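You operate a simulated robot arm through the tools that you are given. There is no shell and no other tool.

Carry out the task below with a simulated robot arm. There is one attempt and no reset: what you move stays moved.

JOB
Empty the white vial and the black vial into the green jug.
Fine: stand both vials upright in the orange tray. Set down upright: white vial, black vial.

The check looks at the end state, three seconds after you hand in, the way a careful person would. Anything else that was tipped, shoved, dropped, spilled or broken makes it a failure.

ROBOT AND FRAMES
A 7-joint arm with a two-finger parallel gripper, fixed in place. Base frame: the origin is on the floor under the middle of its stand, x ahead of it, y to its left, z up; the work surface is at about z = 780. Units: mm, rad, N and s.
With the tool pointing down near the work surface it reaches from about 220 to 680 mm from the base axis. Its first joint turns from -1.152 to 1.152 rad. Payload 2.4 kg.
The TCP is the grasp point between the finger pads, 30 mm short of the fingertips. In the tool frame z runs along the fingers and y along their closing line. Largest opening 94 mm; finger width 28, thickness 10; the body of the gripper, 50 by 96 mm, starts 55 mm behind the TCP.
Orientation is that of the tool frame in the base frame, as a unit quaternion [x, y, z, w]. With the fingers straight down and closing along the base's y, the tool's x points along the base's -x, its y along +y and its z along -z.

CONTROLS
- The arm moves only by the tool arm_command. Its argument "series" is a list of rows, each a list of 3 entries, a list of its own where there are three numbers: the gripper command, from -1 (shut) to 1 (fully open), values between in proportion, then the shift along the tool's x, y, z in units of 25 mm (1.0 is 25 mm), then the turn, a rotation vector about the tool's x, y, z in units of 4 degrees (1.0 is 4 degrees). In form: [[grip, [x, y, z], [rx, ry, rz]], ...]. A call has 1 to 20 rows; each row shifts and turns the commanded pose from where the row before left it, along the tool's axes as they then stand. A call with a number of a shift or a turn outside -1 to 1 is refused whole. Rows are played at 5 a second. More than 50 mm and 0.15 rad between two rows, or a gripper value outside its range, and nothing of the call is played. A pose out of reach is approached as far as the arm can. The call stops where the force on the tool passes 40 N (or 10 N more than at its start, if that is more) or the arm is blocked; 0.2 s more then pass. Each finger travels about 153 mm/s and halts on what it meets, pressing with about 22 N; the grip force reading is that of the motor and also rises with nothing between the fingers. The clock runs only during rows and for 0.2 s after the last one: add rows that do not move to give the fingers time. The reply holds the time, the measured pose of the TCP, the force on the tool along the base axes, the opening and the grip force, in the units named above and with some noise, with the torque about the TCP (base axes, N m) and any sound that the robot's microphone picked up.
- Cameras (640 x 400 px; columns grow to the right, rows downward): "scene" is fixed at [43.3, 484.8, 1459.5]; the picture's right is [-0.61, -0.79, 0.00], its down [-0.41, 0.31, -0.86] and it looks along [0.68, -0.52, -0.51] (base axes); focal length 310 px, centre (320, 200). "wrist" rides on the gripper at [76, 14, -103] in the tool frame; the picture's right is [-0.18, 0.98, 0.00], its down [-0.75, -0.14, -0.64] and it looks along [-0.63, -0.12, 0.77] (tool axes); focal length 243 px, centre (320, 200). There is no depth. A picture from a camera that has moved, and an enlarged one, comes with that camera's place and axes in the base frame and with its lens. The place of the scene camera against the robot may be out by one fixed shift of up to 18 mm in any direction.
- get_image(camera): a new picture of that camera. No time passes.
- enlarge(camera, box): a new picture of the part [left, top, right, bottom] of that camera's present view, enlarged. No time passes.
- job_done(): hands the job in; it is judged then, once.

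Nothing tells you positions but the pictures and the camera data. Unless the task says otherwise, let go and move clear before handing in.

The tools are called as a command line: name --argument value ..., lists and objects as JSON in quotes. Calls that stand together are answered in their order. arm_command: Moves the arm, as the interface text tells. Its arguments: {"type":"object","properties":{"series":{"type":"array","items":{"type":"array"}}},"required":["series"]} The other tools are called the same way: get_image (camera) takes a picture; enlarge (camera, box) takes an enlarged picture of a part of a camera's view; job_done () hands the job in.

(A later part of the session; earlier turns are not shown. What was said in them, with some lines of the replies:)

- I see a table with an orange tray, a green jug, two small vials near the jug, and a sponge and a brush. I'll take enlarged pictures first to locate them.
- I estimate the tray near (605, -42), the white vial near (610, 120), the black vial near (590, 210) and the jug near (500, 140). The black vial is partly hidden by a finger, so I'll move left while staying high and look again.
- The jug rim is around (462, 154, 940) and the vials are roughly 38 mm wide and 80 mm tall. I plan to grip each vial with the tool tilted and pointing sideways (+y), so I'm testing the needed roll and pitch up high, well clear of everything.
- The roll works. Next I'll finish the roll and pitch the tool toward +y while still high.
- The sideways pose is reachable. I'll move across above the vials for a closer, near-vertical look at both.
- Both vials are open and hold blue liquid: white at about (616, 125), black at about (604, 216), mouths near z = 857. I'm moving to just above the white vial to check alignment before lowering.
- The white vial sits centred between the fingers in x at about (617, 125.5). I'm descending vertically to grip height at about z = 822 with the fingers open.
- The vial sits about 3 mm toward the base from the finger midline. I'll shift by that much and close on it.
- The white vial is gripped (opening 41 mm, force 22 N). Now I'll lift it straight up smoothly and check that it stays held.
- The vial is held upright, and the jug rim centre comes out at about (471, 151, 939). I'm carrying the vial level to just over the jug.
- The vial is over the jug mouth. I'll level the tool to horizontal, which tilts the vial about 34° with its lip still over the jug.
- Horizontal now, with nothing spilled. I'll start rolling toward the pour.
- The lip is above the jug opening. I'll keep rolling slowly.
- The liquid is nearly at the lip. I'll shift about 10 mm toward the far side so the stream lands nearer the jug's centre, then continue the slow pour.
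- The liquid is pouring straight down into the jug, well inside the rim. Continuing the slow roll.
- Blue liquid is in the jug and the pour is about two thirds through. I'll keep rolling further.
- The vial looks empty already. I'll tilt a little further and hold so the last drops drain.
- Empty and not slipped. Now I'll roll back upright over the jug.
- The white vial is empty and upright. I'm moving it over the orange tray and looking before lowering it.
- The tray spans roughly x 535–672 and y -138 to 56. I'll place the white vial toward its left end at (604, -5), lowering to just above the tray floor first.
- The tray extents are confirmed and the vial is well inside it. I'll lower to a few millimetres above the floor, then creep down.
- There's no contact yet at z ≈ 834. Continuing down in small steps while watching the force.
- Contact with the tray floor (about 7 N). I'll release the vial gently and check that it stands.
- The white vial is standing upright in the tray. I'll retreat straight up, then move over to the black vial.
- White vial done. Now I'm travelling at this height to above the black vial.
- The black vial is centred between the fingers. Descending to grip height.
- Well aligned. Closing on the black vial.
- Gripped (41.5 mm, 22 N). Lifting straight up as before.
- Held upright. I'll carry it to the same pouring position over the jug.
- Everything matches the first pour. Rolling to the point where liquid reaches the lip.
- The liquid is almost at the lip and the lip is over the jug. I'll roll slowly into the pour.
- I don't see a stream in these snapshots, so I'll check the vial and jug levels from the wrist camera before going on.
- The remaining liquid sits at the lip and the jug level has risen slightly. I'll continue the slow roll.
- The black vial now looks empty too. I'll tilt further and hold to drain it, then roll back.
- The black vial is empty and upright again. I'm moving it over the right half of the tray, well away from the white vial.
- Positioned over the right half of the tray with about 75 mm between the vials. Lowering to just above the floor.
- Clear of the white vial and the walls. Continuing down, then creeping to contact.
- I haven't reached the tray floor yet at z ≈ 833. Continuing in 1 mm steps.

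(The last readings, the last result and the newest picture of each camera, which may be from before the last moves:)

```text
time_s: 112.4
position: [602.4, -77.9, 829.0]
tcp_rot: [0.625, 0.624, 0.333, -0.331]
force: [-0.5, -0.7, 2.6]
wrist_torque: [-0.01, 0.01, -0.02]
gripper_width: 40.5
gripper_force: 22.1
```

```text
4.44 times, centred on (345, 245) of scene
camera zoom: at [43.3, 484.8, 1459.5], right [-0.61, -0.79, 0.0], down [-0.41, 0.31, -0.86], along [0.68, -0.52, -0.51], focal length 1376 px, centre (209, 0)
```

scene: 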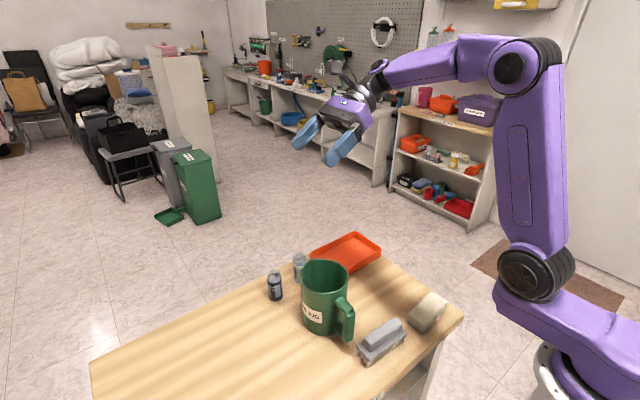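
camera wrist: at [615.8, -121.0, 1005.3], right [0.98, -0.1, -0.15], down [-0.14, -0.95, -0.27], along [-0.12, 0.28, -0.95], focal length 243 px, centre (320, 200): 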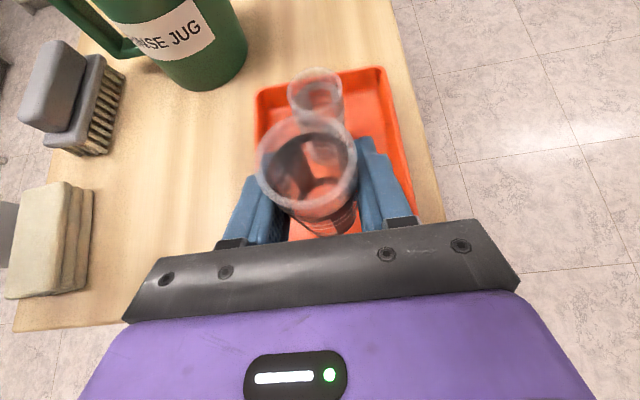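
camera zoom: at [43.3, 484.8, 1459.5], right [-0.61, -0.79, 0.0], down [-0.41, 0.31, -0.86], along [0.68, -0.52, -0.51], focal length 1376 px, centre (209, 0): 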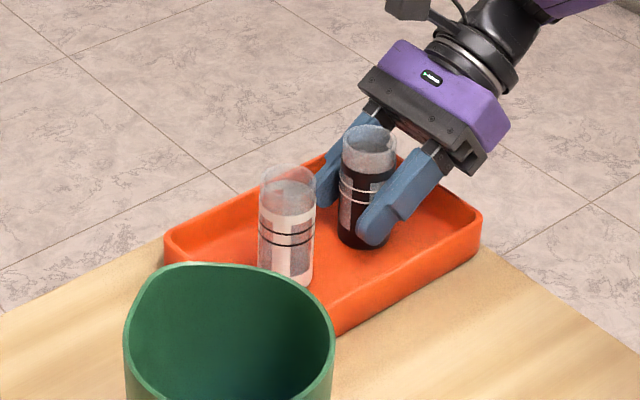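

First contact is showing (about 3 N). I'll go half a millimetre further to seat it, then release.

arm_command --series '[[-1, [-0.0166, 0, 0.0112], [0, 0, 0]], [-1, [0, 0, 0], [0, 0, 0]]]'

arm_command --series '[[-0.05, [0, 0, 0], [0, 0, 0]], [0.1, [0, 0, 0], [0, 0, 0]], [0.3, [0, 0, 0], [0, 0, 0]], [0.4, [0, 0, 0], [0, 0, 0]], [0.4, [0, 0, 0], [0, 0, 0]]]'

get_image --camera "wrist"

enlarge --camera "scene" --box '[290, 200, 400, 290]'

```text
time_s: 113.0
position: [603.2, -78.1, 828.7]
tcp_rot: [0.625, 0.624, 0.333, -0.332]
force: [1.2, 1.1, 2.5]
wrist_torque: [-0.01, -0.09, 0.0]
gripper_width: 40.6
gripper_force: 22.2
```

```text
time_s: 114.2
position: [602.4, -77.8, 829.6]
tcp_rot: [0.625, 0.624, 0.332, -0.331]
force: [0.5, 0.0, 0.2]
wrist_torque: [0.01, 0.02, 0.02]
gripper_width: 66.0
gripper_force: 0.1
```

```text
taken
camera wrist: at [616.4, -119.4, 949.7], right [0.98, -0.1, -0.15], down [-0.14, -0.95, -0.27], along [-0.12, 0.28, -0.95], focal length 243 px, centre (320, 200)
```

wrist: 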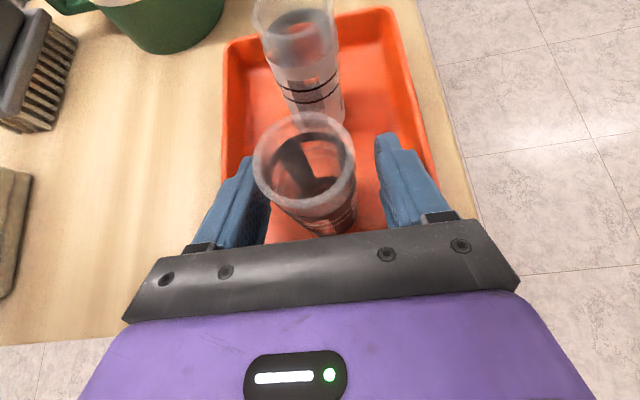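

```text
4.44 times, centred on (345, 245) of scene
camera zoom: at [43.3, 484.8, 1459.5], right [-0.61, -0.79, 0.0], down [-0.41, 0.31, -0.86], along [0.68, -0.52, -0.51], focal length 1376 px, centre (209, 0)
```

zoom: 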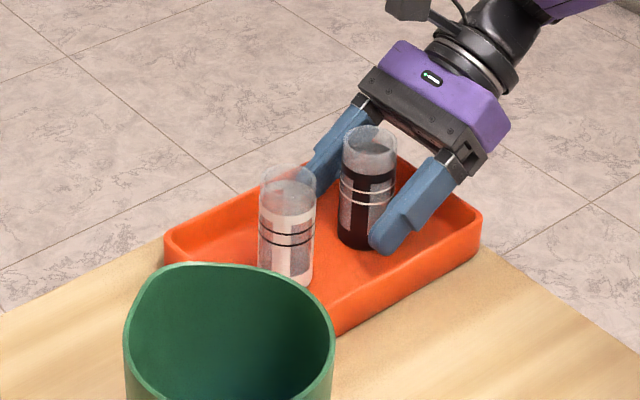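

Both vials are standing in the tray. I'll retreat straight up and well clear, then do a final check.

arm_command --series '[[0.4, [0.3, 0, -0.202], [0, 0, 0]], [0.4, [0.5, 0, -0.337], [0, 0, 0]], [0.4, [0.7, 0, -0.471], [0, 0, 0]], [0.4, [0.7, 0, -0.471], [0, 0, 0]], [0.4, [0.7, 0, -0.471], [0, 0, 0]], [0.4, [0.7, 0, -0.471], [0, 0, 0]], [0.4, [0.7, 0, -0.471], [0, 0, 0]], [0.4, [0.7, 0, -0.471], [0, 0, 0]], [0.4, [0.7, 0, -0.471], [0, 0, 0]], [0.4, [0.7, 0, -0.471], [0, 0, 0]], [0.4, [0.7, 0, -0.471], [0, 0, 0]], [0.4, [0.7, 0, -0.471], [0, 0, 0]], [0.4, [0, 0, 0], [0, 0, 0]]]'

get_image --camera "wrist"

get_image --camera "scene"

enlarge --camera "scene" --box '[240, 200, 480, 360]'

```text
time_s: 117.0
position: [603.6, -77.3, 1064.0]
tcp_rot: [0.624, 0.624, 0.332, -0.333]
force: [0.5, -0.3, 1.0]
wrist_torque: [0.02, 0.01, 0.01]
gripper_width: 65.6
gripper_force: 0.1
```

```text
taken
camera wrist: at [617.4, -119.0, 1184.3], right [0.98, -0.1, -0.15], down [-0.14, -0.95, -0.27], along [-0.12, 0.28, -0.95], focal length 243 px, centre (320, 200)
```

wrist: 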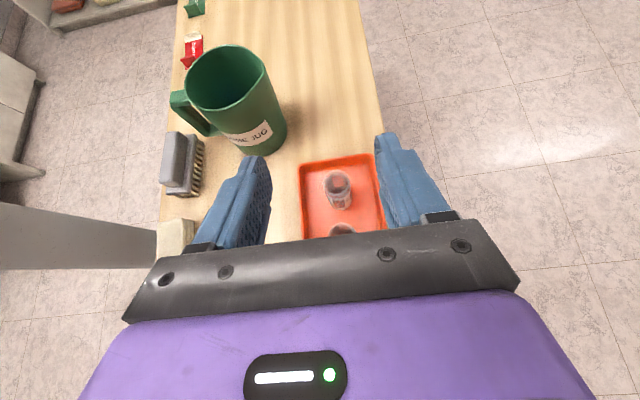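

```text
taken
```

scene: 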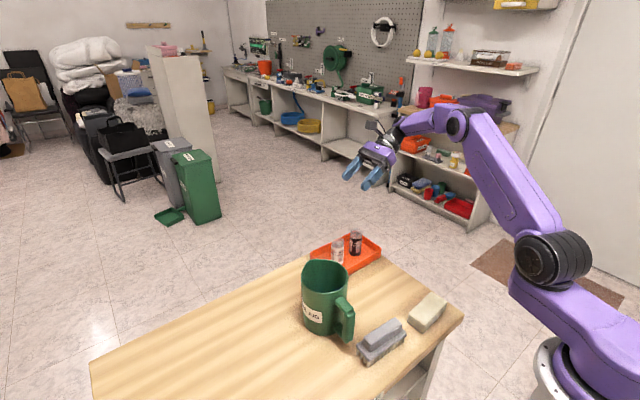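

```text
2.50 times, centred on (360, 280) of scene
camera zoom: at [43.3, 484.8, 1459.5], right [-0.61, -0.79, 0.0], down [-0.41, 0.31, -0.86], along [0.68, -0.52, -0.51], focal length 774 px, centre (220, 0)
```

zoom: 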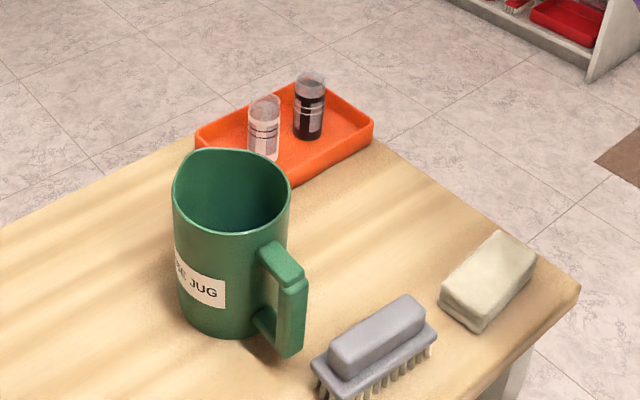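

Both vials are empty and upright in the orange tray, and the liquid is in the jug. I can see no spills, nothing else has moved, and the gripper is open and clear, so I'm handing in.

job_done

```text
The job is handed in.
```

I emptied the white and black vials into the green jug and stood both upright in the orange tray. The job is handed in, but no verdict has come back.

- **Pours:** in the wrist-camera views taken after each pour, both vials looked empty. Wherever the stream showed in the pictures, it fell inside the jug rim.
- **Tray:** in the last pictures both vials were standing on their own about 70 mm apart, clear of the tray walls.
- **Everything else:** I saw no spills. The jug, brush, sponge and tray looked to be where they started. The red and green boxes at the far end of the table were never approached.

The gripper is open and well above the tray.
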